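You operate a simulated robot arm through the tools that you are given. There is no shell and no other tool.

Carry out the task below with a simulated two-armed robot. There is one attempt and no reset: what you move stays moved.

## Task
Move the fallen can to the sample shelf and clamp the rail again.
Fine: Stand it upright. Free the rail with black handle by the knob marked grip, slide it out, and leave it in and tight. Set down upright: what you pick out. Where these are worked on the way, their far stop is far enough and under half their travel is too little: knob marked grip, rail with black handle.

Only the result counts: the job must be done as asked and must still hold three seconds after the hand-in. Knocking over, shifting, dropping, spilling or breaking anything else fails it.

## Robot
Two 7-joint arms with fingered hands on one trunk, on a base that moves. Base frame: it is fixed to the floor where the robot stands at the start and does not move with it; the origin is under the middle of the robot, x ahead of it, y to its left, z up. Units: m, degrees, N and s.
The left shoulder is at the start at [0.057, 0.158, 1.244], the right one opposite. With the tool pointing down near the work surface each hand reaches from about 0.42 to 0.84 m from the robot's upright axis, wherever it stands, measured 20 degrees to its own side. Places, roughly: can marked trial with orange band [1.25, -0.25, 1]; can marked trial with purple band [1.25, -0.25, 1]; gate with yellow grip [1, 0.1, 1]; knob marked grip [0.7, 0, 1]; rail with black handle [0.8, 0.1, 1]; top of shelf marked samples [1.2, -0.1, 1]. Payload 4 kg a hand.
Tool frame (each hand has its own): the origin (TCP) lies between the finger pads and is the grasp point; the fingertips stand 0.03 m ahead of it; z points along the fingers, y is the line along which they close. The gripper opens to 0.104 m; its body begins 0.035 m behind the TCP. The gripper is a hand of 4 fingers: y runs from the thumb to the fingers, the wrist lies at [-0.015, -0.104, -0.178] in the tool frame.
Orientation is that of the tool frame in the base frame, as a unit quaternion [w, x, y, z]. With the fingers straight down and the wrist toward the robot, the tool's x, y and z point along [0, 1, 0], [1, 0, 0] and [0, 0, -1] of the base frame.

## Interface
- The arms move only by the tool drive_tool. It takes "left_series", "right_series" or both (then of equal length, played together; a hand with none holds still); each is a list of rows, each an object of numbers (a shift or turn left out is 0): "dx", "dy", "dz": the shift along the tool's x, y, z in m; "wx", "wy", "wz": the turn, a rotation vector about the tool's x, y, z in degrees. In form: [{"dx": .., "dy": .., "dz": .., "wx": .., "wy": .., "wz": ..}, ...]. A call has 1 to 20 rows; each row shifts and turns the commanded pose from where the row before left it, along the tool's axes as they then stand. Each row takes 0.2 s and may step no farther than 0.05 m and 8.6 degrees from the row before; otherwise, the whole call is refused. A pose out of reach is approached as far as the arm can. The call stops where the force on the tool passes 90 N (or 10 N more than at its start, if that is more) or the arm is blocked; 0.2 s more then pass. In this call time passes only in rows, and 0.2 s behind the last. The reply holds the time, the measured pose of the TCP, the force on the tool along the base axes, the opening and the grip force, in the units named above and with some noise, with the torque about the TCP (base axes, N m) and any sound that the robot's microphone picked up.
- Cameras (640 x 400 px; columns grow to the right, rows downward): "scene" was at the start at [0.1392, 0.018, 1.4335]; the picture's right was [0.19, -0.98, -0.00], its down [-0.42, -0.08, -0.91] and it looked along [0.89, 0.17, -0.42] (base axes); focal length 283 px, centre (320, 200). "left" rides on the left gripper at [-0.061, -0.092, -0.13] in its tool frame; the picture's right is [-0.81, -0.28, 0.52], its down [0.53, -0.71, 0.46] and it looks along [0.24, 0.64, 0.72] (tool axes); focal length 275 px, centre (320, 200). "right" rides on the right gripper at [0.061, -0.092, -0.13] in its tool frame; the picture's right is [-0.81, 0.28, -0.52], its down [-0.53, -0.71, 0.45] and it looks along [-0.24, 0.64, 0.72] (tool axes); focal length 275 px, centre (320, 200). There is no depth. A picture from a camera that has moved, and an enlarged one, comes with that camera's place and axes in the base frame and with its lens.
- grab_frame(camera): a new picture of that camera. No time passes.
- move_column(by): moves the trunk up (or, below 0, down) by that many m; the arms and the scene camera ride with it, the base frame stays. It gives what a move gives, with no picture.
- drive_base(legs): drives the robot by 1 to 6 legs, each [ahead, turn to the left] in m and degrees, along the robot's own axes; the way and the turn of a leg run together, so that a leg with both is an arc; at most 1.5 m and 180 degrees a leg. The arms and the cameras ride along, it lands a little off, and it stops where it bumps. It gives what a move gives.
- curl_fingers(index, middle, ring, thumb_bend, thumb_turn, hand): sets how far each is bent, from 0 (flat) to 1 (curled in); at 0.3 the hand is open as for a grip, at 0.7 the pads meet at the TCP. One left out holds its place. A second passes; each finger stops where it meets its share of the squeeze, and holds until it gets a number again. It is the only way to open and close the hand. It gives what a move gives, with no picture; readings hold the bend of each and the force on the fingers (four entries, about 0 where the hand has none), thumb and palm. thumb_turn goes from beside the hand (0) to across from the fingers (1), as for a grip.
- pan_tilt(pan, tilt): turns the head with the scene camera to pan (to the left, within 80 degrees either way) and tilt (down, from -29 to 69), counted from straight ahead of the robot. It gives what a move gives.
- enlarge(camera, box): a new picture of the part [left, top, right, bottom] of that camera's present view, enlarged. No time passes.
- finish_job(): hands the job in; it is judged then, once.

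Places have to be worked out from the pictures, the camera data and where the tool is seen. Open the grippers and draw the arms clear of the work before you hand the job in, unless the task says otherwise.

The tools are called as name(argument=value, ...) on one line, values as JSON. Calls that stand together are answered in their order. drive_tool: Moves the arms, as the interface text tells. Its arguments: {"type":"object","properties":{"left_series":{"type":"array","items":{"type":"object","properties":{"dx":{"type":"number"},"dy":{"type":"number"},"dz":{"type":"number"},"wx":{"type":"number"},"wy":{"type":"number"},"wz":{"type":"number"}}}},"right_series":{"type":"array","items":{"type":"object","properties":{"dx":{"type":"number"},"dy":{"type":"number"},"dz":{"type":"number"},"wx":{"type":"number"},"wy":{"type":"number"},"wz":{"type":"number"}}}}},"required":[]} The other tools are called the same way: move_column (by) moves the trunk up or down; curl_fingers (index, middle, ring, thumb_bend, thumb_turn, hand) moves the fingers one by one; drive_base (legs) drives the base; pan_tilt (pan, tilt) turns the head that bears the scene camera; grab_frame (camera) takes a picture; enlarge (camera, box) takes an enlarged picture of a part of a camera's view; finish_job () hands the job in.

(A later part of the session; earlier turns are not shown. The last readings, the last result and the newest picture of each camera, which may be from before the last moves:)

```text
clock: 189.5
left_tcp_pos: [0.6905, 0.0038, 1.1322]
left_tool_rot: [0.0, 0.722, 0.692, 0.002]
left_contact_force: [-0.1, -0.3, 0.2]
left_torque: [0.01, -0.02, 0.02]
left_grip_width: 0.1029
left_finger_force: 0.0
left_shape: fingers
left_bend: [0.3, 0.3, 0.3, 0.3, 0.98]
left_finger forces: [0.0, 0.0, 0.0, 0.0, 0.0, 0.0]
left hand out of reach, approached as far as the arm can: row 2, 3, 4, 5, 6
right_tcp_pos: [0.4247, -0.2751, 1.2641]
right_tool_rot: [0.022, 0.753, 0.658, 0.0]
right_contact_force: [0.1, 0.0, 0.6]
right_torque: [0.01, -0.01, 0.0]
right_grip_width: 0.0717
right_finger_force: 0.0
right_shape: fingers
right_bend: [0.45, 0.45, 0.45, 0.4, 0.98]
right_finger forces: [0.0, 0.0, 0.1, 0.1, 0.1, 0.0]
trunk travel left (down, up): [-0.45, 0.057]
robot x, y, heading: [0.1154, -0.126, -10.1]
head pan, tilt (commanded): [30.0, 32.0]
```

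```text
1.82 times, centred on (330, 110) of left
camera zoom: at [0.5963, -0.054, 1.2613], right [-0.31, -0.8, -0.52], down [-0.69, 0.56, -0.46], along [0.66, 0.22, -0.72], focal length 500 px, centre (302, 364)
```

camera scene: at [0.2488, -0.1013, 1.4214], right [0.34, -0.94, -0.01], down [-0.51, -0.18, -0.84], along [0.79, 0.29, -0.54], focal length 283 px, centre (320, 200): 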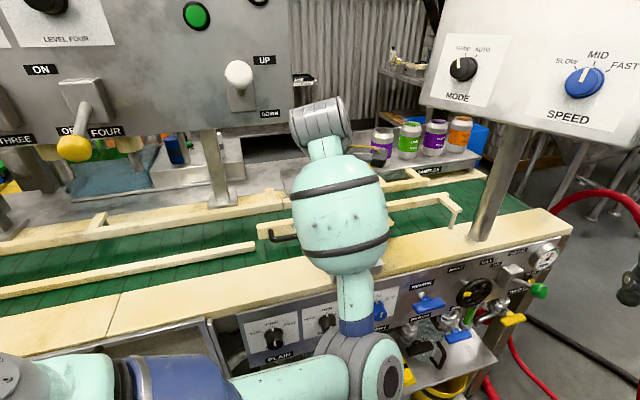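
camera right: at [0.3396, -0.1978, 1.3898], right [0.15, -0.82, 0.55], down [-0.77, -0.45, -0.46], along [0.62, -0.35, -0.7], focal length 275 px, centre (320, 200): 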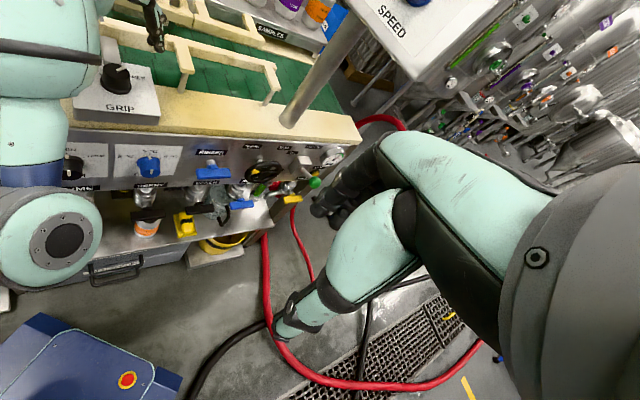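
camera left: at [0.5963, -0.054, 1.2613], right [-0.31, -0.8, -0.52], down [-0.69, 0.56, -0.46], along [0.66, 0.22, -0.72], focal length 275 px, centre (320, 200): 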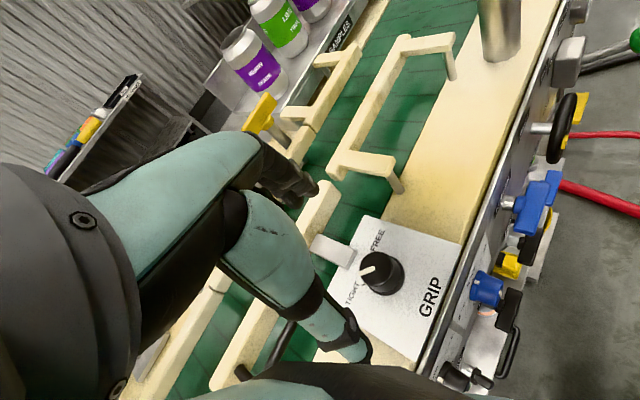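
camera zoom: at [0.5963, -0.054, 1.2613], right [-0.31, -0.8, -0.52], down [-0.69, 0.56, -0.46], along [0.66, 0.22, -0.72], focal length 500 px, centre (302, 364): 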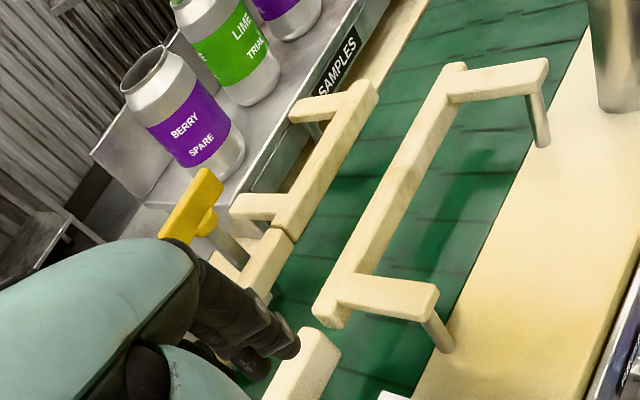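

The knob's indicator is aligned with TIGHT, the rail is in, and the can stands on the shelf. I open the right hand and back the base away so both arms are clear of the work.

curl_fingers(hand="right", index=0.3, middle=0.3, ring=0.3, thumb_bend=0.3)

drive_base(legs=[[-0.22, 0]])

grab_frame(camera="scene")

grab_frame(camera="left")

```text
clock: 190.5
left_tcp_pos: [0.6903, 0.0042, 1.1308]
left_tool_rot: [0.0, 0.722, 0.692, 0.001]
left_contact_force: [-0.5, -1.6, -0.1]
left_torque: [0.01, -0.02, -0.01]
left_grip_width: 0.1028
left_finger_force: 0.0
left_shape: fingers
left_bend: [0.3, 0.3, 0.3, 0.3, 0.98]
left_finger forces: [0.0, 0.0, 0.0, 0.1, 0.1, 0.0]
right_tcp_pos: [0.4242, -0.2756, 1.2658]
right_tool_rot: [0.022, 0.753, 0.657, -0.001]
right_contact_force: [0.7, 1.0, 0.0]
right_torque: [0.0, 0.0, 0.01]
right_grip_width: 0.1027
right_finger_force: 0.1
right_shape: fingers
right_bend: [0.3, 0.3, 0.3, 0.3, 0.98]
right_finger forces: [0.0, 0.0, 0.0, 0.0, 0.0, 0.1]
trunk travel left (down, up): [-0.45, 0.057]
robot x, y, heading: [0.1186, -0.1219, -9.8]
head pan, tilt (commanded): [30.0, 32.0]
```

```text
clock: 192.2
left_tcp_pos: [0.4763, 0.0425, 1.1299]
left_tool_rot: [0.0, 0.722, 0.692, 0.001]
left_contact_force: [-1.0, 0.3, 0.9]
left_torque: [0.01, -0.05, 0.0]
left_grip_width: 0.1027
left_finger_force: 0.0
left_shape: fingers
left_bend: [0.3, 0.3, 0.3, 0.3, 0.98]
left_finger forces: [0.1, 0.0, 0.1, 0.0, 0.0, 0.0]
right_tcp_pos: [0.2101, -0.2375, 1.2656]
right_tool_rot: [0.022, 0.753, 0.657, -0.002]
right_contact_force: [-0.6, 0.1, 0.2]
right_torque: [-0.03, 0.0, -0.02]
right_grip_width: 0.1029
right_finger_force: 0.2
right_shape: fingers
right_bend: [0.3, 0.3, 0.3, 0.3, 0.98]
right_finger forces: [0.0, 0.1, 0.0, 0.0, 0.1, 0.1]
trunk travel left (down, up): [-0.45, 0.057]
robot x, y, heading: [-0.1025, -0.0841, -9.7]
head pan, tilt (commanded): [30.0, 32.0]
```

```text
taken
camera scene: at [0.0345, -0.0636, 1.4212], right [0.34, -0.94, -0.01], down [-0.51, -0.18, -0.84], along [0.79, 0.29, -0.54], focal length 283 px, centre (320, 200)
```

scene: 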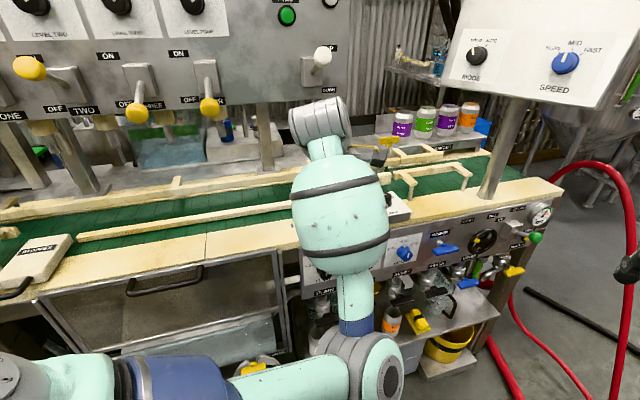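

```text
taken
camera left: at [0.3816, -0.0156, 1.2609], right [-0.31, -0.8, -0.52], down [-0.69, 0.56, -0.46], along [0.65, 0.22, -0.72], focal length 275 px, centre (320, 200)
```

left: 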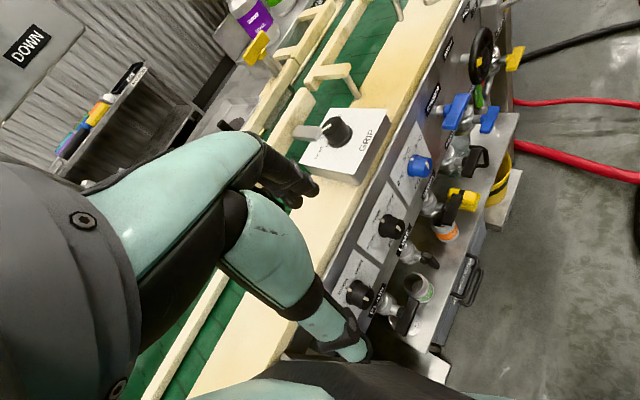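

Both arms are clear of the table. I move the left hand aside to the left for a final unobstructed look.

drive_tool(left_series=[{"dx": 0.03, "dz": -0.005}, {"dx": 0.03, "dz": -0.005}, {"dx": 0.03, "dz": -0.005}, {"dx": 0.03, "dz": -0.005}, {"dx": 0.03, "dz": -0.005}, {}])

grab_frame(camera="scene")

```text
clock: 193.6
left_tcp_pos: [0.4745, 0.1966, 1.1571]
left_tool_rot: [0.006, 0.722, 0.692, 0.005]
left_contact_force: [0.1, -0.1, -0.5]
left_torque: [0.01, 0.0, -0.02]
left_grip_width: 0.1032
left_finger_force: 0.0
left_shape: fingers
left_bend: [0.3, 0.3, 0.3, 0.3, 0.98]
left_finger forces: [0.0, 0.0, 0.1, 0.0, 0.0, 0.1]
left hand out of reach, approached as far as the arm can: row 1
right_tcp_pos: [0.1944, -0.2364, 1.2677]
right_tool_rot: [0.023, 0.756, 0.655, 0.002]
right_contact_force: [-0.7, -0.3, -0.1]
right_torque: [-0.02, 0.0, 0.01]
right_grip_width: 0.103
right_finger_force: 0.1
right_shape: fingers
right_bend: [0.3, 0.3, 0.3, 0.3, 0.98]
right_finger forces: [0.1, 0.0, 0.0, 0.0, 0.0, 0.0]
trunk travel left (down, up): [-0.45, 0.057]
robot x, y, heading: [-0.0973, -0.0862, -9.9]
head pan, tilt (commanded): [30.0, 32.0]
```

```text
taken
camera scene: at [0.0316, -0.0627, 1.4223], right [0.36, -0.93, -0.01], down [-0.5, -0.18, -0.85], along [0.79, 0.31, -0.53], focal length 283 px, centre (320, 200)
```

scene: 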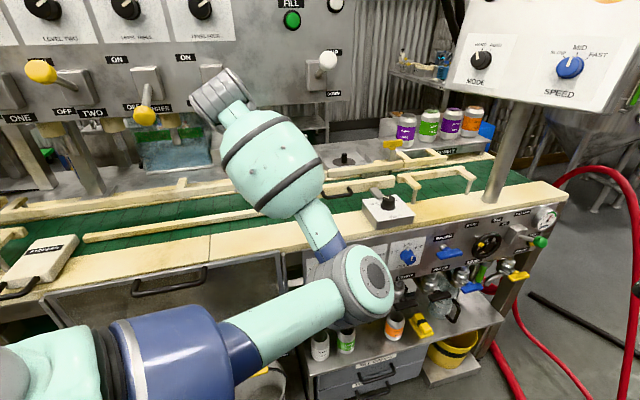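

enlarge(camera="scene", box=[300, 140, 430, 240])

enlarge(camera="scene", box=[370, 90, 510, 180])

enlarge(camera="scene", box=[0, 0, 360, 170])

```text
4.00 times, centred on (365, 190) of scene
camera zoom: at [0.0316, -0.0627, 1.4223], right [0.36, -0.93, -0.01], down [-0.5, -0.18, -0.85], along [0.79, 0.31, -0.53], focal length 1134 px, centre (140, 240)
```

zoom: 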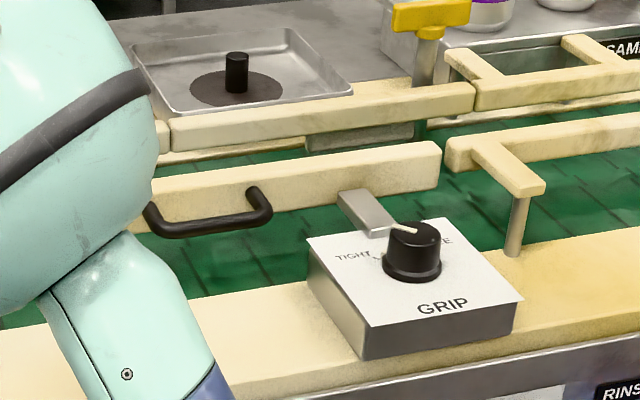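

```text
4.44 times, centred on (440, 135) of scene
camera zoom: at [0.0316, -0.0627, 1.4223], right [0.36, -0.93, -0.01], down [-0.5, -0.18, -0.85], along [0.79, 0.31, -0.53], focal length 1260 px, centre (-213, 489)
```

zoom: 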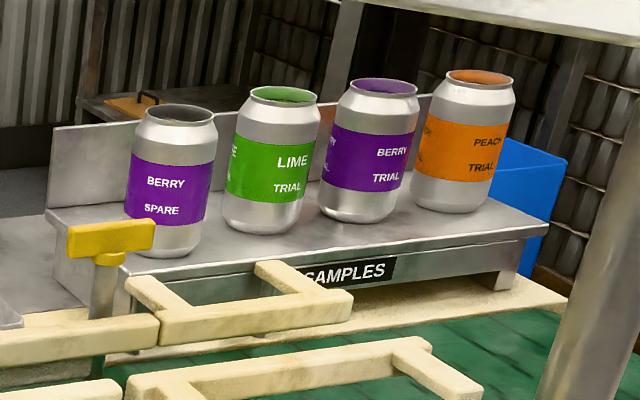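

```text
1.78 times, centred on (180, 85) of scene
camera zoom: at [0.0316, -0.0627, 1.4223], right [0.36, -0.93, -0.01], down [-0.5, -0.18, -0.85], along [0.79, 0.31, -0.53], focal length 504 px, centre (569, 404)
```

zoom: 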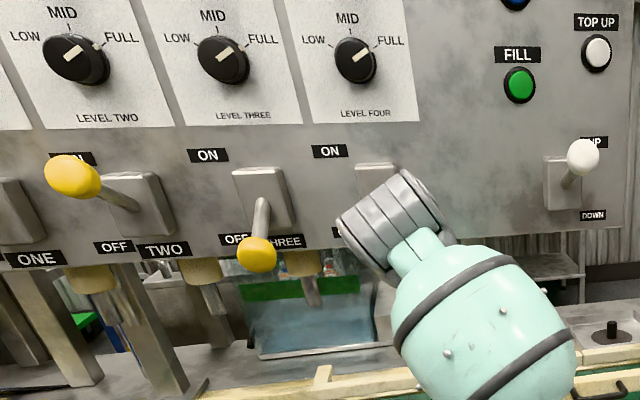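

All looks right: rail in, knob at TIGHT, the spare can upright on the sample shelf, and the lever UP. The left wrist is somewhat near the FOUR lever, so I move it back right a bit and check that lever too.

drive_tool(left_series=[{"dx": -0.025}, {"dx": -0.025}, {"dx": -0.025}, {}])

enlarge(camera="scene", box=[0, 0, 360, 170])

```text
clock: 194.6
left_tcp_pos: [0.4734, 0.1212, 1.1546]
left_tool_rot: [0.005, 0.721, 0.693, 0.005]
left_contact_force: [0.4, 0.2, 0.1]
left_torque: [0.01, 0.01, 0.03]
left_grip_width: 0.1032
left_finger_force: 0.1
left_shape: fingers
left_bend: [0.3, 0.3, 0.3, 0.3, 0.98]
left_finger forces: [0.0, 0.0, 0.0, 0.0, 0.1, 0.1]
right_tcp_pos: [0.1959, -0.2363, 1.2678]
right_tool_rot: [0.024, 0.756, 0.654, 0.003]
right_contact_force: [0.1, 0.2, 0.0]
right_torque: [0.04, -0.01, 0.0]
right_grip_width: 0.1031
right_finger_force: 0.1
right_shape: fingers
right_bend: [0.3, 0.3, 0.3, 0.3, 0.98]
right_finger forces: [0.0, 0.0, 0.0, 0.0, 0.1, 0.0]
trunk travel left (down, up): [-0.45, 0.057]
robot x, y, heading: [-0.1031, -0.0835, -9.7]
head pan, tilt (commanded): [30.0, 32.0]
```

```text
1.78 times, centred on (180, 85) of scene
camera zoom: at [0.0329, -0.0618, 1.422], right [0.36, -0.93, -0.01], down [-0.5, -0.19, -0.84], along [0.79, 0.31, -0.53], focal length 504 px, centre (569, 404)
```

zoom: 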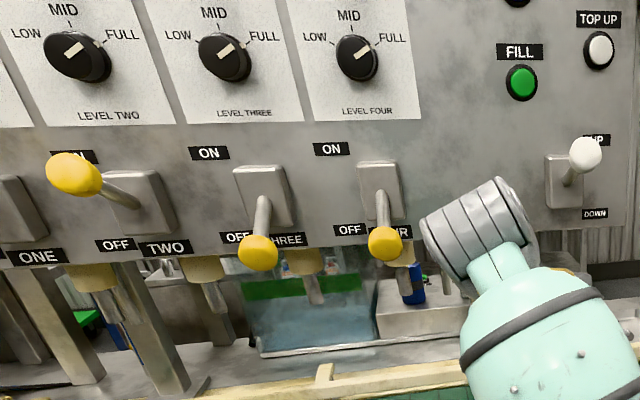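

Comparing with the earliest pictures, levers THREE and FOUR were at ON at the start but are now at OFF. The left arm must have pushed them early on. I will restore both the same way as the white lever. First I re-orient the left hand for pushing upward.

drive_tool(left_series=[{"wx": -3.6, "wy": -5.29, "wz": -4.88}, {"wx": -3.6, "wy": -5.29, "wz": -4.88}, {"wx": -3.6, "wy": -5.29, "wz": -4.88}, {"wx": -3.6, "wy": -5.29, "wz": -4.88}, {"wx": -3.6, "wy": -5.29, "wz": -4.88}, {"wx": -3.6, "wy": -5.29, "wz": -4.88}, {"wx": -3.6, "wy": -5.29, "wz": -4.88}, {"wx": -3.6, "wy": -5.29, "wz": -4.88}, {"wx": -3.6, "wy": -5.29, "wz": -4.88}, {"wx": -3.6, "wy": -5.29, "wz": -4.88}, {}])

curl_fingers(hand="left", index=0.95, middle=0.95, ring=0.95, thumb_bend=0.6)

pan_tilt(pan=55, tilt=22)

grab_frame(camera="scene")

```text
clock: 197.0
left_tcp_pos: [0.4735, 0.1204, 1.1563]
left_tool_rot: [0.509, 0.279, 0.808, -0.106]
left_contact_force: [0.4, -0.9, 0.6]
left_torque: [-0.02, 0.01, 0.01]
left_grip_width: 0.1031
left_finger_force: 0.0
left_shape: fingers
left_bend: [0.3, 0.3, 0.3, 0.3, 0.98]
left_finger forces: [0.0, 0.0, 0.0, 0.0, 0.0, 0.1]
right_tcp_pos: [0.1951, -0.2358, 1.2695]
right_tool_rot: [0.025, 0.754, 0.657, 0.004]
right_contact_force: [0.3, -0.1, 0.6]
right_torque: [0.01, 0.01, 0.01]
right_grip_width: 0.1033
right_finger_force: 0.1
right_shape: fingers
right_bend: [0.3, 0.3, 0.3, 0.3, 0.98]
right_finger forces: [0.1, 0.0, 0.0, 0.1, 0.1, 0.0]
trunk travel left (down, up): [-0.45, 0.057]
robot x, y, heading: [-0.0995, -0.0839, -9.5]
head pan, tilt (commanded): [30.0, 32.0]
```

```text
clock: 198.0
left_tcp_pos: [0.4721, 0.1213, 1.1559]
left_tool_rot: [0.508, 0.28, 0.808, -0.104]
left_contact_force: [0.4, -0.6, 0.9]
left_torque: [0.01, -0.02, 0.0]
left_grip_width: 0.0406
left_finger_force: 0.0
left_shape: fingers
left_bend: [0.95, 0.95, 0.95, 0.6, 0.98]
left_finger forces: [0.1, 0.0, 0.0, 0.0, 0.1, 0.1]
right_tcp_pos: [0.1939, -0.2345, 1.2696]
right_tool_rot: [0.025, 0.754, 0.657, 0.005]
right_contact_force: [-0.6, 0.0, -0.8]
right_torque: [0.01, 0.0, 0.01]
right_grip_width: 0.103
right_finger_force: 0.0
right_shape: fingers
right_bend: [0.3, 0.3, 0.3, 0.3, 0.98]
right_finger forces: [0.0, 0.0, 0.1, 0.1, 0.0, 0.0]
trunk travel left (down, up): [-0.45, 0.057]
robot x, y, heading: [-0.0976, -0.0883, -9.5]
head pan, tilt (commanded): [30.0, 32.0]
```

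```text
clock: 198.9
left_tcp_pos: [0.4727, 0.1222, 1.1558]
left_tool_rot: [0.508, 0.28, 0.808, -0.103]
left_contact_force: [1.1, 0.1, -1.2]
left_torque: [0.0, -0.01, -0.01]
left_grip_width: 0.0409
left_finger_force: 0.1
left_shape: fingers
left_bend: [0.95, 0.95, 0.95, 0.6, 0.98]
left_finger forces: [0.1, 0.1, 0.0, 0.0, 0.0, 0.1]
right_tcp_pos: [0.1934, -0.2347, 1.2677]
right_tool_rot: [0.025, 0.754, 0.656, 0.004]
right_contact_force: [34.5, 42.8, 0.0]
right_torque: [-6.03, 5.07, -7.37]
right_grip_width: 0.1031
right_finger_force: 0.1
right_shape: fingers
right_bend: [0.3, 0.3, 0.3, 0.3, 0.98]
right_finger forces: [0.0, 0.0, 0.0, 0.0, 0.0, 0.1]
trunk travel left (down, up): [-0.45, 0.057]
robot x, y, heading: [-0.099, -0.0885, -9.6]
head pan, tilt (commanded): [55.0, 22.0]
```

```text
taken
camera scene: at [0.024, -0.0405, 1.4346], right [0.58, -0.81, -0.01], down [-0.34, -0.23, -0.91], along [0.74, 0.53, -0.41], focal length 283 px, centre (320, 200)
```

scene: 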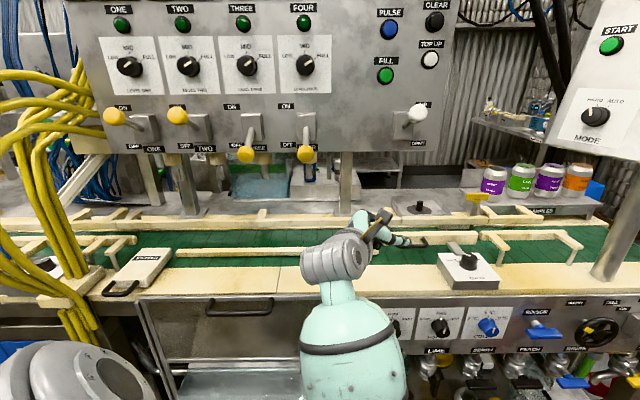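

The view confirms ONE and TWO at ON, and THREE and FOUR at OFF. The right hand suddenly reads a contact force, so I check what it touches.

grab_frame(camera="right")

pan_tilt(pan=-20, tilt=45)

grab_frame(camera="scene")

```text
taken
camera right: at [0.1082, -0.1571, 1.3924], right [0.14, -0.82, 0.55], down [-0.76, -0.44, -0.47], along [0.63, -0.36, -0.69], focal length 275 px, centre (320, 200)
```

right: 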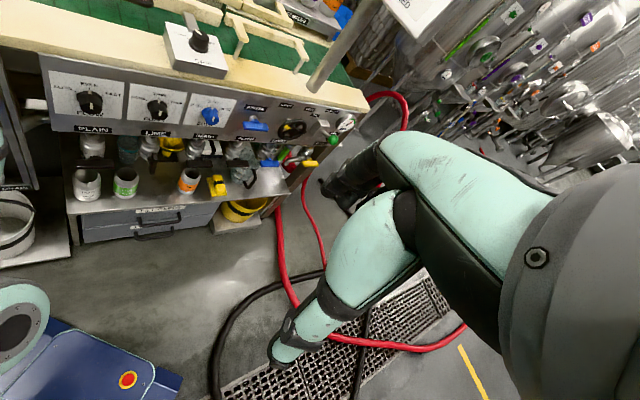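

```text
clock: 200.4
left_tcp_pos: [0.4722, 0.1212, 1.1548]
left_tool_rot: [0.508, 0.281, 0.808, -0.105]
left_contact_force: [0.4, 0.2, 0.3]
left_torque: [-0.01, -0.01, -0.02]
left_grip_width: 0.0407
left_finger_force: 0.0
left_shape: fingers
left_bend: [0.95, 0.95, 0.95, 0.6, 0.98]
left_finger forces: [0.0, 0.0, 0.0, 0.0, 0.0, 0.0]
right_tcp_pos: [0.194, -0.2371, 1.2677]
right_tool_rot: [0.026, 0.754, 0.656, 0.002]
right_contact_force: [0.3, 0.5, -0.3]
right_torque: [-0.02, -0.03, -0.02]
right_grip_width: 0.1031
right_finger_force: 0.0
right_shape: fingers
right_bend: [0.3, 0.3, 0.3, 0.3, 0.98]
right_finger forces: [0.1, 0.0, 0.0, 0.0, 0.1, 0.1]
trunk travel left (down, up): [-0.45, 0.057]
robot x, y, heading: [-0.1008, -0.0839, -9.9]
head pan, tilt (commanded): [-20.0, 45.0]
```

```text
taken
camera scene: at [0.0272, -0.0637, 1.4079], right [0.36, -0.93, -0.01], down [-0.62, -0.24, -0.75], along [0.7, 0.28, -0.66], focal length 283 px, centre (320, 200)
```

scene: 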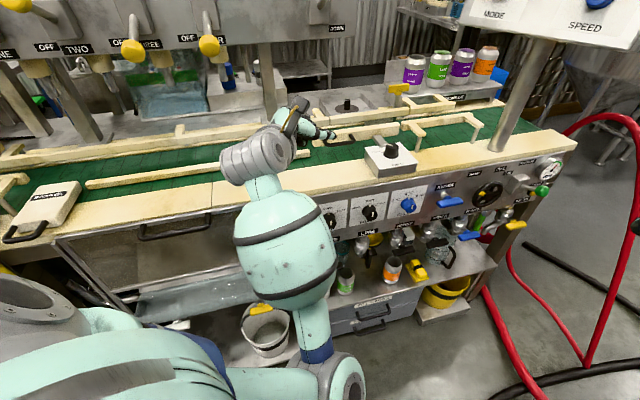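

The force was the head bumping the right wrist, which is parked too close, and it is now gone. I move the right hand a little forward and right, then turn the head to the levers.

drive_tool(right_series=[{"dx": -0.025, "dy": 0.03}, {"dx": -0.025, "dy": 0.03}, {"dx": -0.025, "dy": 0.03}, {}])

pan_tilt(pan=50, tilt=22)

enlarge(camera="scene", box=[200, 80, 400, 200])

grab_frame(camera="left")

```text
clock: 201.4
left_tcp_pos: [0.4717, 0.1211, 1.1554]
left_tool_rot: [0.508, 0.279, 0.808, -0.104]
left_contact_force: [0.2, -0.8, -0.5]
left_torque: [0.0, -0.01, 0.05]
left_grip_width: 0.0411
left_finger_force: 0.0
left_shape: fingers
left_bend: [0.95, 0.95, 0.95, 0.6, 0.98]
left_finger forces: [0.0, 0.1, 0.1, 0.0, 0.0, 0.1]
right_tcp_pos: [0.272, -0.3206, 1.2729]
right_tool_rot: [0.026, 0.753, 0.657, 0.002]
right_contact_force: [-0.2, 0.2, -0.3]
right_torque: [0.01, 0.0, -0.01]
right_grip_width: 0.1033
right_finger_force: 0.2
right_shape: fingers
right_bend: [0.3, 0.3, 0.3, 0.3, 0.98]
right_finger forces: [0.0, 0.1, 0.1, 0.0, 0.0, 0.0]
trunk travel left (down, up): [-0.45, 0.057]
robot x, y, heading: [-0.1018, -0.0851, -10.0]
head pan, tilt (commanded): [-20.0, 45.0]
```

```text
clock: 202.8
left_tcp_pos: [0.4721, 0.1197, 1.155]
left_tool_rot: [0.508, 0.28, 0.808, -0.105]
left_contact_force: [0.1, 0.2, -0.7]
left_torque: [-0.02, 0.03, -0.01]
left_grip_width: 0.0408
left_finger_force: 0.1
left_shape: fingers
left_bend: [0.95, 0.95, 0.95, 0.6, 0.98]
left_finger forces: [0.1, 0.0, 0.0, 0.1, 0.1, 0.0]
right_tcp_pos: [0.2723, -0.3216, 1.2737]
right_tool_rot: [0.027, 0.752, 0.658, 0.003]
right_contact_force: [0.6, -0.2, 0.0]
right_torque: [0.0, -0.02, 0.03]
right_grip_width: 0.1033
right_finger_force: 0.1
right_shape: fingers
right_bend: [0.3, 0.3, 0.3, 0.3, 0.98]
right_finger forces: [0.0, 0.1, 0.0, 0.0, 0.1, 0.0]
trunk travel left (down, up): [-0.45, 0.057]
robot x, y, heading: [-0.1035, -0.0891, -9.7]
head pan, tilt (commanded): [50.0, 22.0]
```

```text
3.20 times, centred on (300, 140) of scene
camera zoom: at [0.0199, -0.0345, 1.4376], right [0.64, -0.76, -0.01], down [-0.3, -0.24, -0.92], along [0.7, 0.6, -0.38], focal length 907 px, centre (384, 392)
```

zoom: 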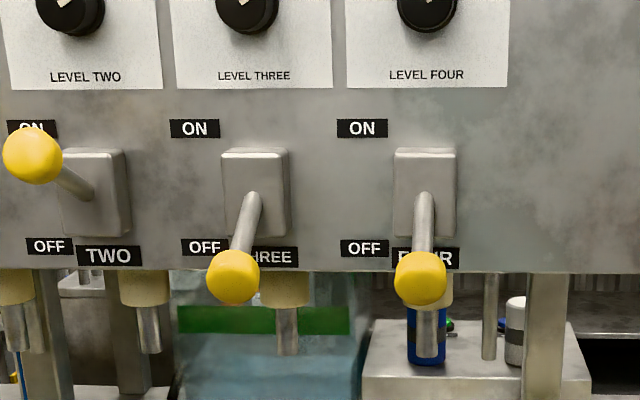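

```text
taken
camera left: at [0.3422, 0.0831, 1.2591], right [0.5, -0.74, 0.44], down [-0.23, -0.61, -0.76], along [0.83, 0.29, -0.47], focal length 275 px, centre (320, 200)
```

left: 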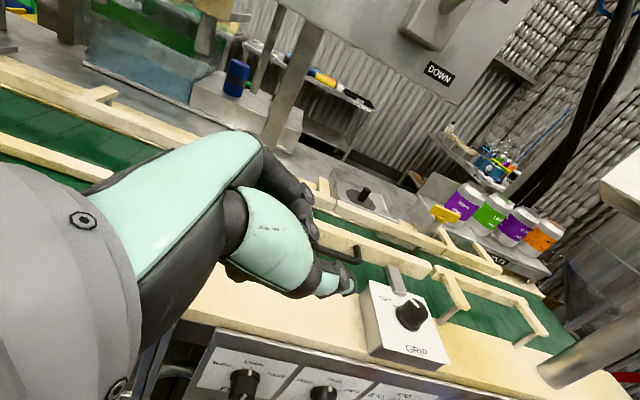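

FOUR's ball is at about (0.460, 0.312, 1.286) and THREE's at (0.391, 0.410, 1.284). I bring the fist under FOUR's ball, keeping low.

drive_tool(left_series=[{"dx": 0.0101, "dy": 0.0297, "dz": -0.0161}, {"dx": 0.0101, "dy": 0.0297, "dz": -0.0161}, {"dx": 0.0101, "dy": 0.0297, "dz": -0.0161}, {"dx": 0.0101, "dy": 0.0297, "dz": -0.0161}, {"dx": 0.0101, "dy": 0.0297, "dz": -0.0161}, {}])

grab_frame(camera="left")

grab_frame(camera="scene")

```text
clock: 204.2
left_tcp_pos: [0.4777, 0.2976, 1.1664]
left_tool_rot: [0.509, 0.281, 0.807, -0.104]
left_contact_force: [0.3, -0.5, 0.3]
left_torque: [-0.01, -0.01, 0.01]
left_grip_width: 0.0409
left_finger_force: 0.1
left_shape: fingers
left_bend: [0.95, 0.95, 0.95, 0.6, 0.98]
left_finger forces: [0.0, 0.0, 0.0, 0.1, 0.0, 0.0]
right_tcp_pos: [0.2719, -0.3219, 1.274]
right_tool_rot: [0.027, 0.753, 0.658, 0.004]
right_contact_force: [-0.9, -0.4, 0.5]
right_torque: [0.02, 0.0, 0.01]
right_grip_width: 0.1033
right_finger_force: 0.0
right_shape: fingers
right_bend: [0.3, 0.3, 0.3, 0.3, 0.98]
right_finger forces: [0.0, 0.0, 0.0, 0.0, 0.0, 0.0]
trunk travel left (down, up): [-0.45, 0.057]
robot x, y, heading: [-0.1027, -0.0836, -10.0]
head pan, tilt (commanded): [50.0, 22.0]
```

```text
taken
camera left: at [0.347, 0.2583, 1.2704], right [0.5, -0.74, 0.44], down [-0.22, -0.61, -0.76], along [0.83, 0.29, -0.47], focal length 275 px, centre (320, 200)
```

left: 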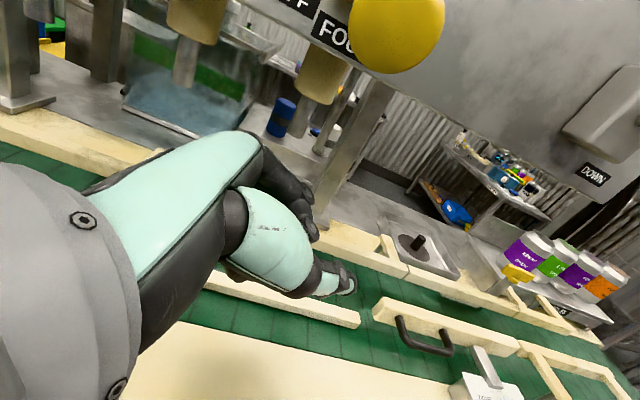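

```text
taken
camera scene: at [0.0197, -0.0353, 1.4377], right [0.64, -0.76, -0.01], down [-0.3, -0.24, -0.92], along [0.7, 0.6, -0.38], focal length 283 px, centre (320, 200)
```

scene: 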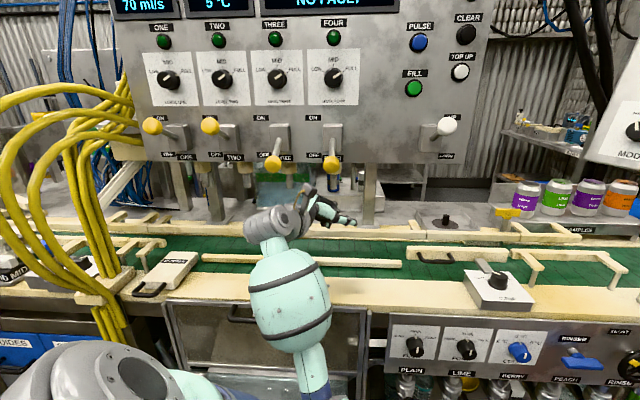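

The fist is aligned below FOUR's ball as it was for the white lever. I raise it to lift the lever.

drive_tool(left_series=[{"dx": -0.0132, "dy": 0.0017, "dz": -0.0069}, {"dx": -0.0132, "dy": 0.0017, "dz": -0.0069}, {"dx": -0.0132, "dy": 0.0017, "dz": -0.0069}, {"dx": -0.0132, "dy": 0.0017, "dz": -0.0069}, {"dx": -0.0132, "dy": 0.0017, "dz": -0.0069}, {}])

grab_frame(camera="left")

```text
clock: 205.6
left_tcp_pos: [0.4779, 0.2968, 1.2406]
left_tool_rot: [0.508, 0.279, 0.808, -0.104]
left_contact_force: [-0.5, -0.3, 0.9]
left_torque: [0.01, -0.01, 0.01]
left_grip_width: 0.041
left_finger_force: 0.1
left_shape: fingers
left_bend: [0.95, 0.95, 0.95, 0.6, 0.98]
left_finger forces: [0.0, 0.1, 0.1, 0.1, 0.0, 0.1]
right_tcp_pos: [0.2721, -0.321, 1.2735]
right_tool_rot: [0.027, 0.753, 0.657, 0.003]
right_contact_force: [-0.7, 0.4, -0.6]
right_torque: [0.02, 0.04, -0.01]
right_grip_width: 0.1032
right_finger_force: 0.1
right_shape: fingers
right_bend: [0.3, 0.3, 0.3, 0.3, 0.98]
right_finger forces: [0.0, 0.0, 0.0, 0.0, 0.2, 0.0]
trunk travel left (down, up): [-0.45, 0.057]
robot x, y, heading: [-0.102, -0.0862, -9.9]
head pan, tilt (commanded): [50.0, 22.0]
```

```text
taken
camera left: at [0.3476, 0.2591, 1.344], right [0.51, -0.74, 0.44], down [-0.23, -0.61, -0.76], along [0.83, 0.29, -0.47], focal length 275 px, centre (320, 200)
```

left: 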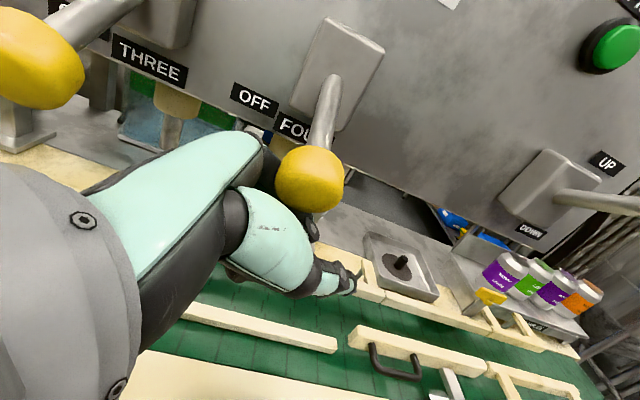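

The ball is about to touch. I continue raising.

drive_tool(left_series=[{"dx": -0.0105, "dy": 0.0014, "dz": -0.0056}, {"dx": -0.0105, "dy": 0.0014, "dz": -0.0056}, {"dx": -0.0105, "dy": 0.0014, "dz": -0.0056}, {"dx": -0.0105, "dy": 0.0014, "dz": -0.0056}, {}])

grab_frame(camera="left")

enlarge(camera="scene", box=[200, 80, 400, 250])

```text
clock: 206.8
left_tcp_pos: [0.4771, 0.2967, 1.2888]
left_tool_rot: [0.508, 0.28, 0.808, -0.104]
left_contact_force: [-0.1, 0.5, 0.7]
left_torque: [0.01, 0.0, -0.01]
left_grip_width: 0.0408
left_finger_force: 0.1
left_shape: fingers
left_bend: [0.95, 0.95, 0.95, 0.6, 0.98]
left_finger forces: [0.0, 0.1, 0.1, 0.0, 0.1, 0.1]
right_tcp_pos: [0.272, -0.3214, 1.2749]
right_tool_rot: [0.027, 0.753, 0.658, 0.004]
right_contact_force: [0.3, -0.3, 0.4]
right_torque: [0.06, -0.06, 0.0]
right_grip_width: 0.1032
right_finger_force: 0.1
right_shape: fingers
right_bend: [0.3, 0.3, 0.3, 0.3, 0.98]
right_finger forces: [0.2, 0.0, 0.0, 0.1, 0.0, 0.1]
trunk travel left (down, up): [-0.45, 0.057]
robot x, y, heading: [-0.1015, -0.0848, -9.8]
head pan, tilt (commanded): [50.0, 22.0]
```

```text
taken
camera left: at [0.3463, 0.259, 1.3923], right [0.51, -0.74, 0.44], down [-0.22, -0.61, -0.76], along [0.83, 0.29, -0.47], focal length 275 px, centre (320, 200)
```

left: 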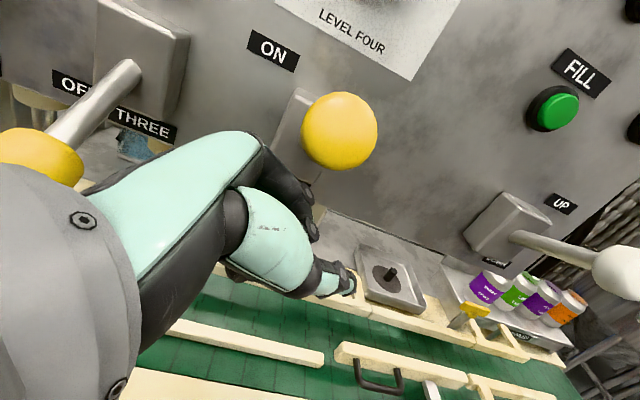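

```text
2.35 times, centred on (300, 165) of scene
camera zoom: at [0.0194, -0.0347, 1.4377], right [0.64, -0.76, -0.01], down [-0.3, -0.24, -0.92], along [0.7, 0.6, -0.38], focal length 667 px, centre (367, 282)
```

zoom: 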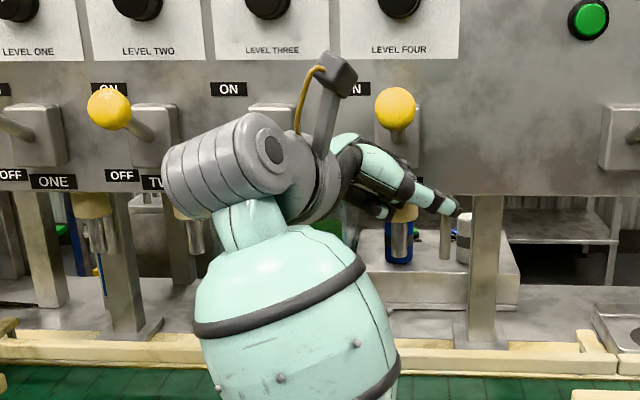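

FOUR is back at ON. I lower the hand and move under THREE's ball.

drive_tool(left_series=[{"dx": 0.0176, "dy": -0.0023, "dz": 0.0093}, {"dx": 0.0176, "dy": -0.0023, "dz": 0.0093}, {"dx": 0.0176, "dy": -0.0023, "dz": 0.0093}, {"dx": 0.0176, "dy": -0.0023, "dz": 0.0093}, {"dx": 0.0176, "dy": -0.0023, "dz": 0.0093}, {"dx": 0.0176, "dy": -0.0023, "dz": 0.0093}, {}])

grab_frame(camera="left")

enlarge(camera="scene", box=[200, 80, 400, 250])

```text
clock: 208.4
left_tcp_pos: [0.4786, 0.2975, 1.1663]
left_tool_rot: [0.508, 0.281, 0.807, -0.104]
left_contact_force: [-0.3, -0.5, 0.0]
left_torque: [0.01, 0.03, -0.01]
left_grip_width: 0.041
left_finger_force: 0.0
left_shape: fingers
left_bend: [0.95, 0.95, 0.95, 0.6, 0.98]
left_finger forces: [0.1, 0.1, 0.0, 0.0, 0.0, 0.0]
right_tcp_pos: [0.2702, -0.3205, 1.2743]
right_tool_rot: [0.027, 0.753, 0.657, 0.002]
right_contact_force: [0.1, 0.0, 0.7]
right_torque: [0.02, 0.01, -0.01]
right_grip_width: 0.1033
right_finger_force: 0.0
right_shape: fingers
right_bend: [0.3, 0.3, 0.3, 0.3, 0.98]
right_finger forces: [0.0, 0.0, 0.1, 0.1, 0.0, 0.0]
trunk travel left (down, up): [-0.45, 0.057]
robot x, y, heading: [-0.0976, -0.0865, -9.9]
head pan, tilt (commanded): [50.0, 22.0]
```

```text
taken
camera left: at [0.3475, 0.2587, 1.2717], right [0.5, -0.74, 0.44], down [-0.23, -0.61, -0.76], along [0.83, 0.29, -0.47], focal length 275 px, centre (320, 200)
```

left: 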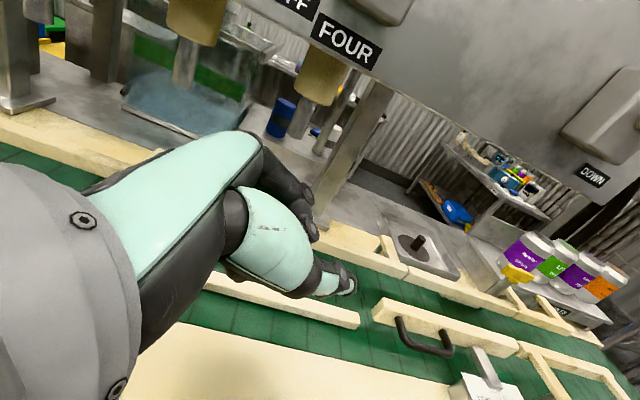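

```text
2.35 times, centred on (300, 165) of scene
camera zoom: at [0.02, -0.0345, 1.4376], right [0.64, -0.76, -0.01], down [-0.3, -0.24, -0.92], along [0.7, 0.6, -0.38], focal length 667 px, centre (367, 282)
```

zoom: 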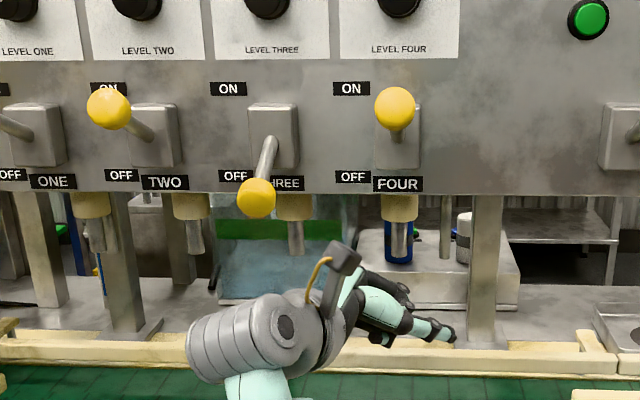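

FOUR is at ON, matching its start state. I now move the low fist under THREE's ball.

drive_tool(left_series=[{"dx": 0.014, "dy": 0.0098, "dz": -0.0243}, {"dx": 0.014, "dy": 0.0098, "dz": -0.0243}, {"dx": 0.014, "dy": 0.0098, "dz": -0.0243}, {"dx": 0.014, "dy": 0.0098, "dz": -0.0243}, {}])

grab_frame(camera="left")

enlarge(camera="scene", box=[200, 80, 400, 250])

```text
clock: 209.6
left_tcp_pos: [0.4079, 0.3916, 1.1688]
left_tool_rot: [0.508, 0.281, 0.808, -0.104]
left_contact_force: [-0.1, -0.2, -0.7]
left_torque: [0.0, -0.02, 0.0]
left_grip_width: 0.0408
left_finger_force: 0.0
left_shape: fingers
left_bend: [0.95, 0.95, 0.95, 0.6, 0.98]
left_finger forces: [0.1, 0.0, 0.1, 0.0, 0.1, 0.1]
right_tcp_pos: [0.2714, -0.3211, 1.2743]
right_tool_rot: [0.026, 0.753, 0.658, 0.003]
right_contact_force: [0.1, -0.2, -0.2]
right_torque: [-0.01, 0.02, -0.01]
right_grip_width: 0.1031
right_finger_force: 0.1
right_shape: fingers
right_bend: [0.3, 0.3, 0.3, 0.3, 0.98]
right_finger forces: [0.1, 0.0, 0.1, 0.1, 0.0, 0.1]
trunk travel left (down, up): [-0.45, 0.057]
robot x, y, heading: [-0.0984, -0.0855, -9.8]
head pan, tilt (commanded): [50.0, 22.0]
```

```text
taken
camera left: at [0.2774, 0.3543, 1.2726], right [0.51, -0.74, 0.44], down [-0.23, -0.61, -0.76], along [0.83, 0.29, -0.47], focal length 275 px, centre (320, 200)
```

left: 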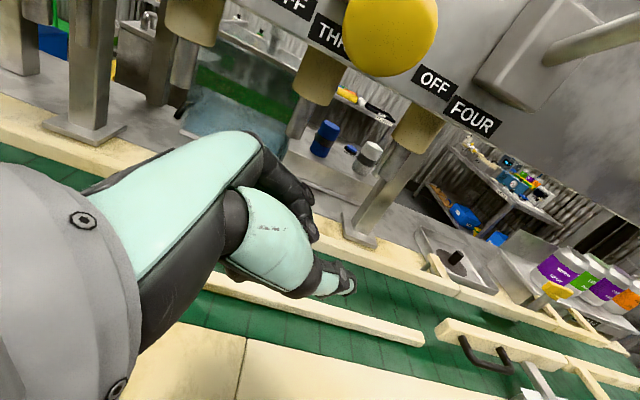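

```text
2.35 times, centred on (300, 165) of scene
camera zoom: at [0.0201, -0.0351, 1.4376], right [0.64, -0.76, -0.01], down [-0.3, -0.24, -0.92], along [0.7, 0.6, -0.38], focal length 667 px, centre (367, 282)
```

zoom: 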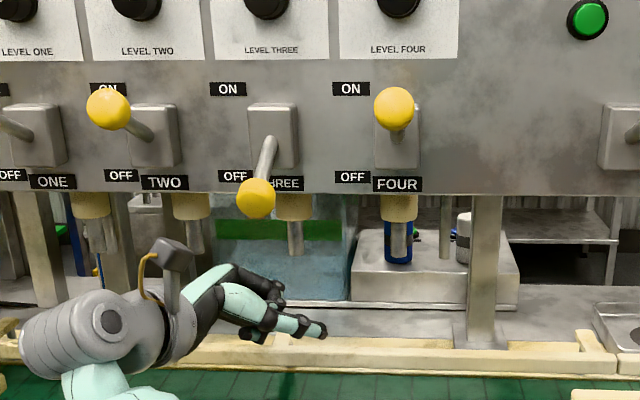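

The alignment under THREE's ball matches the previous ones. I raise it.

drive_tool(left_series=[{"dx": -0.0132, "dy": 0.0017, "dz": -0.0069}, {"dx": -0.0132, "dy": 0.0017, "dz": -0.0069}, {"dx": -0.0132, "dy": 0.0017, "dz": -0.0069}, {"dx": -0.0132, "dy": 0.0017, "dz": -0.0069}, {"dx": -0.0132, "dy": 0.0017, "dz": -0.0069}, {"dx": -0.0105, "dy": 0.0014, "dz": -0.0056}, {"dx": -0.0105, "dy": 0.0014, "dz": -0.0056}, {"dx": -0.0105, "dy": 0.0014, "dz": -0.0056}, {}])

grab_frame(camera="left")

enlarge(camera="scene", box=[200, 80, 400, 250])

```text
clock: 211.6
left_tcp_pos: [0.4066, 0.393, 1.28]
left_tool_rot: [0.508, 0.28, 0.808, -0.104]
left_contact_force: [-0.7, 0.5, -1.1]
left_torque: [-0.01, -0.05, 0.02]
left_grip_width: 0.0409
left_finger_force: 0.2
left_shape: fingers
left_bend: [0.95, 0.95, 0.95, 0.6, 0.98]
left_finger forces: [1.1, 0.0, 0.1, 0.0, 0.0, 0.0]
right_tcp_pos: [0.2703, -0.3201, 1.2736]
right_tool_rot: [0.026, 0.753, 0.658, 0.003]
right_contact_force: [0.3, 0.0, 0.8]
right_torque: [-0.05, 0.01, -0.01]
right_grip_width: 0.1033
right_finger_force: 0.1
right_shape: fingers
right_bend: [0.3, 0.3, 0.3, 0.3, 0.98]
right_finger forces: [0.0, 0.0, 0.0, 0.0, 0.1, 0.1]
trunk travel left (down, up): [-0.45, 0.057]
robot x, y, heading: [-0.0999, -0.089, -9.8]
head pan, tilt (commanded): [50.0, 22.0]
```

```text
taken
camera left: at [0.2768, 0.3549, 1.383], right [0.51, -0.74, 0.44], down [-0.22, -0.61, -0.76], along [0.83, 0.29, -0.47], focal length 275 px, centre (320, 200)
```

left: 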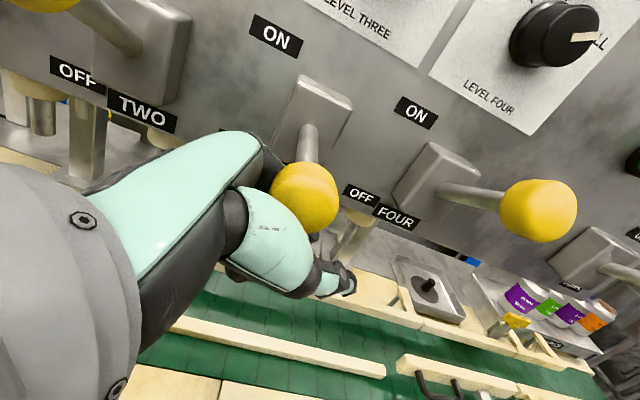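

```text
2.35 times, centred on (300, 165) of scene
camera zoom: at [0.0195, -0.0346, 1.4377], right [0.65, -0.76, -0.01], down [-0.3, -0.24, -0.92], along [0.7, 0.6, -0.38], focal length 667 px, centre (367, 282)
```

zoom: 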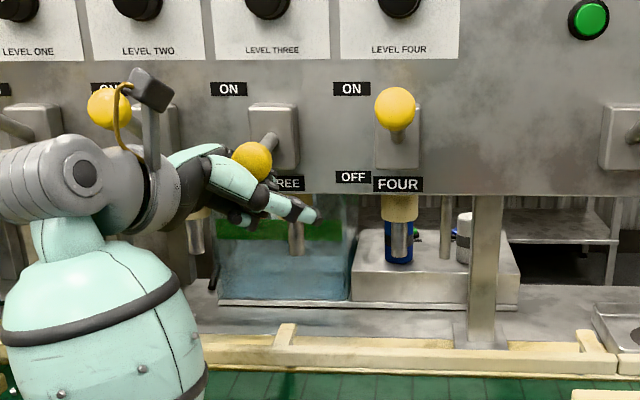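

THREE is partway up on the fist. I raise a bit more until it snaps to ON.

drive_tool(left_series=[{"dx": -0.0105, "dy": 0.0014, "dz": -0.0056}, {"dx": -0.0105, "dy": 0.0014, "dz": -0.0056}, {}])

enlarge(camera="scene", box=[200, 80, 400, 250])

```text
clock: 212.4
left_tcp_pos: [0.4087, 0.3937, 1.3036]
left_tool_rot: [0.509, 0.281, 0.807, -0.104]
left_contact_force: [0.2, 0.2, 0.2]
left_torque: [-0.01, -0.01, -0.04]
left_grip_width: 0.0409
left_finger_force: 0.1
left_shape: fingers
left_bend: [0.95, 0.95, 0.95, 0.6, 0.98]
left_finger forces: [0.0, 0.0, 0.0, 0.0, 0.0, 0.0]
right_tcp_pos: [0.2713, -0.3221, 1.2735]
right_tool_rot: [0.027, 0.753, 0.657, 0.003]
right_contact_force: [0.3, 0.0, 0.6]
right_torque: [-0.04, 0.0, -0.02]
right_grip_width: 0.1031
right_finger_force: 0.1
right_shape: fingers
right_bend: [0.3, 0.3, 0.3, 0.3, 0.98]
right_finger forces: [0.1, 0.0, 0.0, 0.0, 0.0, 0.1]
trunk travel left (down, up): [-0.45, 0.057]
robot x, y, heading: [-0.097, -0.0885, -9.8]
head pan, tilt (commanded): [50.0, 22.0]
```

```text
2.35 times, centred on (300, 165) of scene
camera zoom: at [0.0197, -0.0343, 1.4376], right [0.64, -0.76, -0.01], down [-0.3, -0.24, -0.92], along [0.7, 0.6, -0.38], focal length 667 px, centre (367, 282)
```

zoom: 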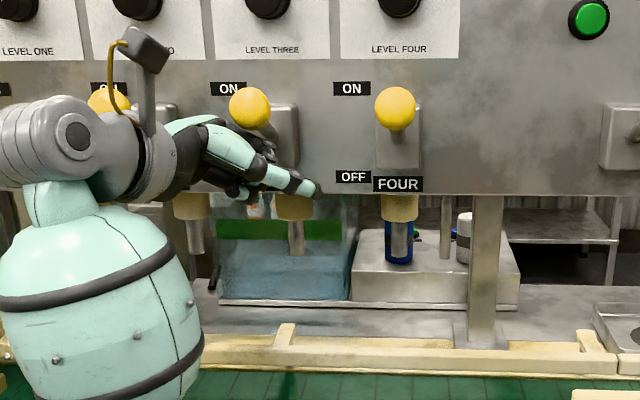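

THREE is back at ON. I lower the hand fully and move it back right, clear of all levers.

drive_tool(left_series=[{"dx": 0.0176, "dy": -0.0023, "dz": 0.0093}, {"dx": 0.0176, "dy": -0.0023, "dz": 0.0093}, {"dx": 0.0176, "dy": -0.0023, "dz": 0.0093}, {"dx": 0.0176, "dy": -0.0023, "dz": 0.0093}, {"dx": 0.0176, "dy": -0.0023, "dz": 0.0093}, {"dx": 0.0176, "dy": -0.0023, "dz": 0.0093}, {"dx": 0.0176, "dy": -0.0023, "dz": 0.0093}, {"dx": -0.0145, "dy": -0.0234, "dz": 0.0218}, {"dx": -0.0145, "dy": -0.0234, "dz": 0.0218}, {"dx": -0.0145, "dy": -0.0234, "dz": 0.0218}, {"dx": -0.0145, "dy": -0.0234, "dz": 0.0218}, {"dx": -0.0145, "dy": -0.0234, "dz": 0.0218}, {"dx": -0.0145, "dy": -0.0234, "dz": 0.0218}, {"dx": -0.0145, "dy": -0.0234, "dz": 0.0218}, {}])

grab_frame(camera="scene")

```text
clock: 215.6
left_tcp_pos: [0.4651, 0.1543, 1.1616]
left_tool_rot: [0.509, 0.28, 0.808, -0.105]
left_contact_force: [-0.2, 0.9, 0.5]
left_torque: [0.01, 0.01, -0.03]
left_grip_width: 0.0408
left_finger_force: 0.1
left_shape: fingers
left_bend: [0.95, 0.95, 0.95, 0.6, 0.98]
left_finger forces: [0.0, 0.1, 0.0, 0.1, 0.1, 0.0]
right_tcp_pos: [0.2705, -0.3196, 1.2744]
right_tool_rot: [0.027, 0.753, 0.658, 0.003]
right_contact_force: [0.9, 0.5, -0.4]
right_torque: [0.01, 0.0, 0.02]
right_grip_width: 0.1031
right_finger_force: 0.1
right_shape: fingers
right_bend: [0.3, 0.3, 0.3, 0.3, 0.98]
right_finger forces: [0.1, 0.1, 0.0, 0.1, 0.1, 0.0]
trunk travel left (down, up): [-0.45, 0.057]
robot x, y, heading: [-0.0988, -0.089, -9.6]
head pan, tilt (commanded): [50.0, 22.0]
```

```text
taken
camera scene: at [0.0198, -0.0335, 1.4376], right [0.65, -0.76, -0.01], down [-0.3, -0.24, -0.92], along [0.7, 0.6, -0.38], focal length 283 px, centre (320, 200)
```

scene: 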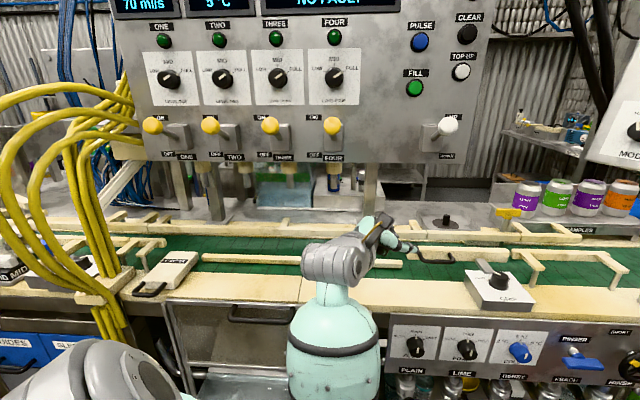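

All four yellow levers are at ON and the white lever is UP, as at the start. I also check that the front dials and valves, which the elbow passed near, are unchanged.

enlarge(camera="scene", box=[380, 300, 640, 400])

enlarge(camera="right", box=[0, 0, 400, 250])

enlarge(camera="scene", box=[130, 40, 490, 180])

```text
2.46 times, centred on (510, 350) of scene
camera zoom: at [0.0198, -0.0335, 1.4376], right [0.65, -0.76, -0.01], down [-0.3, -0.24, -0.92], along [0.7, 0.6, -0.38], focal length 698 px, centre (-148, -169)
```

zoom: 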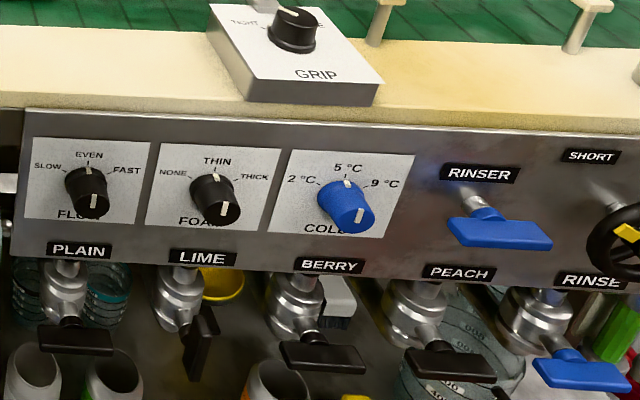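

```text
1.60 times, centred on (200, 125) of right
camera zoom: at [0.1847, -0.2427, 1.3977], right [0.14, -0.82, 0.55], down [-0.76, -0.45, -0.47], along [0.63, -0.35, -0.69], focal length 440 px, centre (512, 320)
```

zoom: 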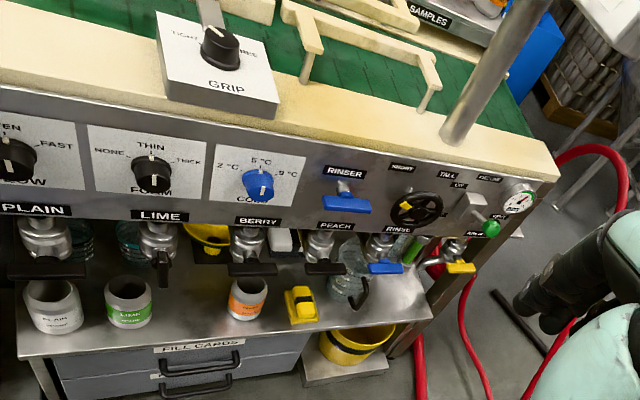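

```text
1.78 times, centred on (310, 110) of scene
camera zoom: at [0.0198, -0.0335, 1.4376], right [0.65, -0.76, -0.01], down [-0.3, -0.24, -0.92], along [0.7, 0.6, -0.38], focal length 504 px, centre (338, 360)
```

zoom: 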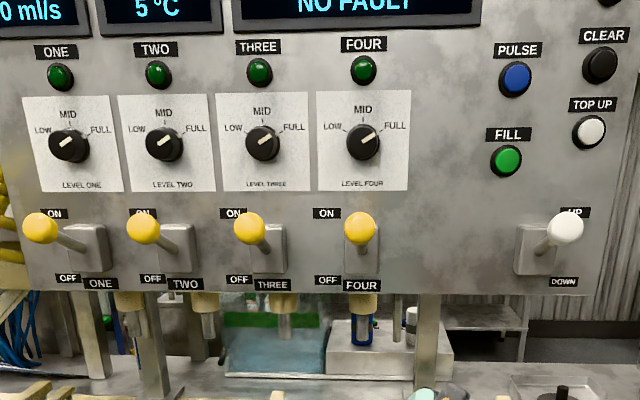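

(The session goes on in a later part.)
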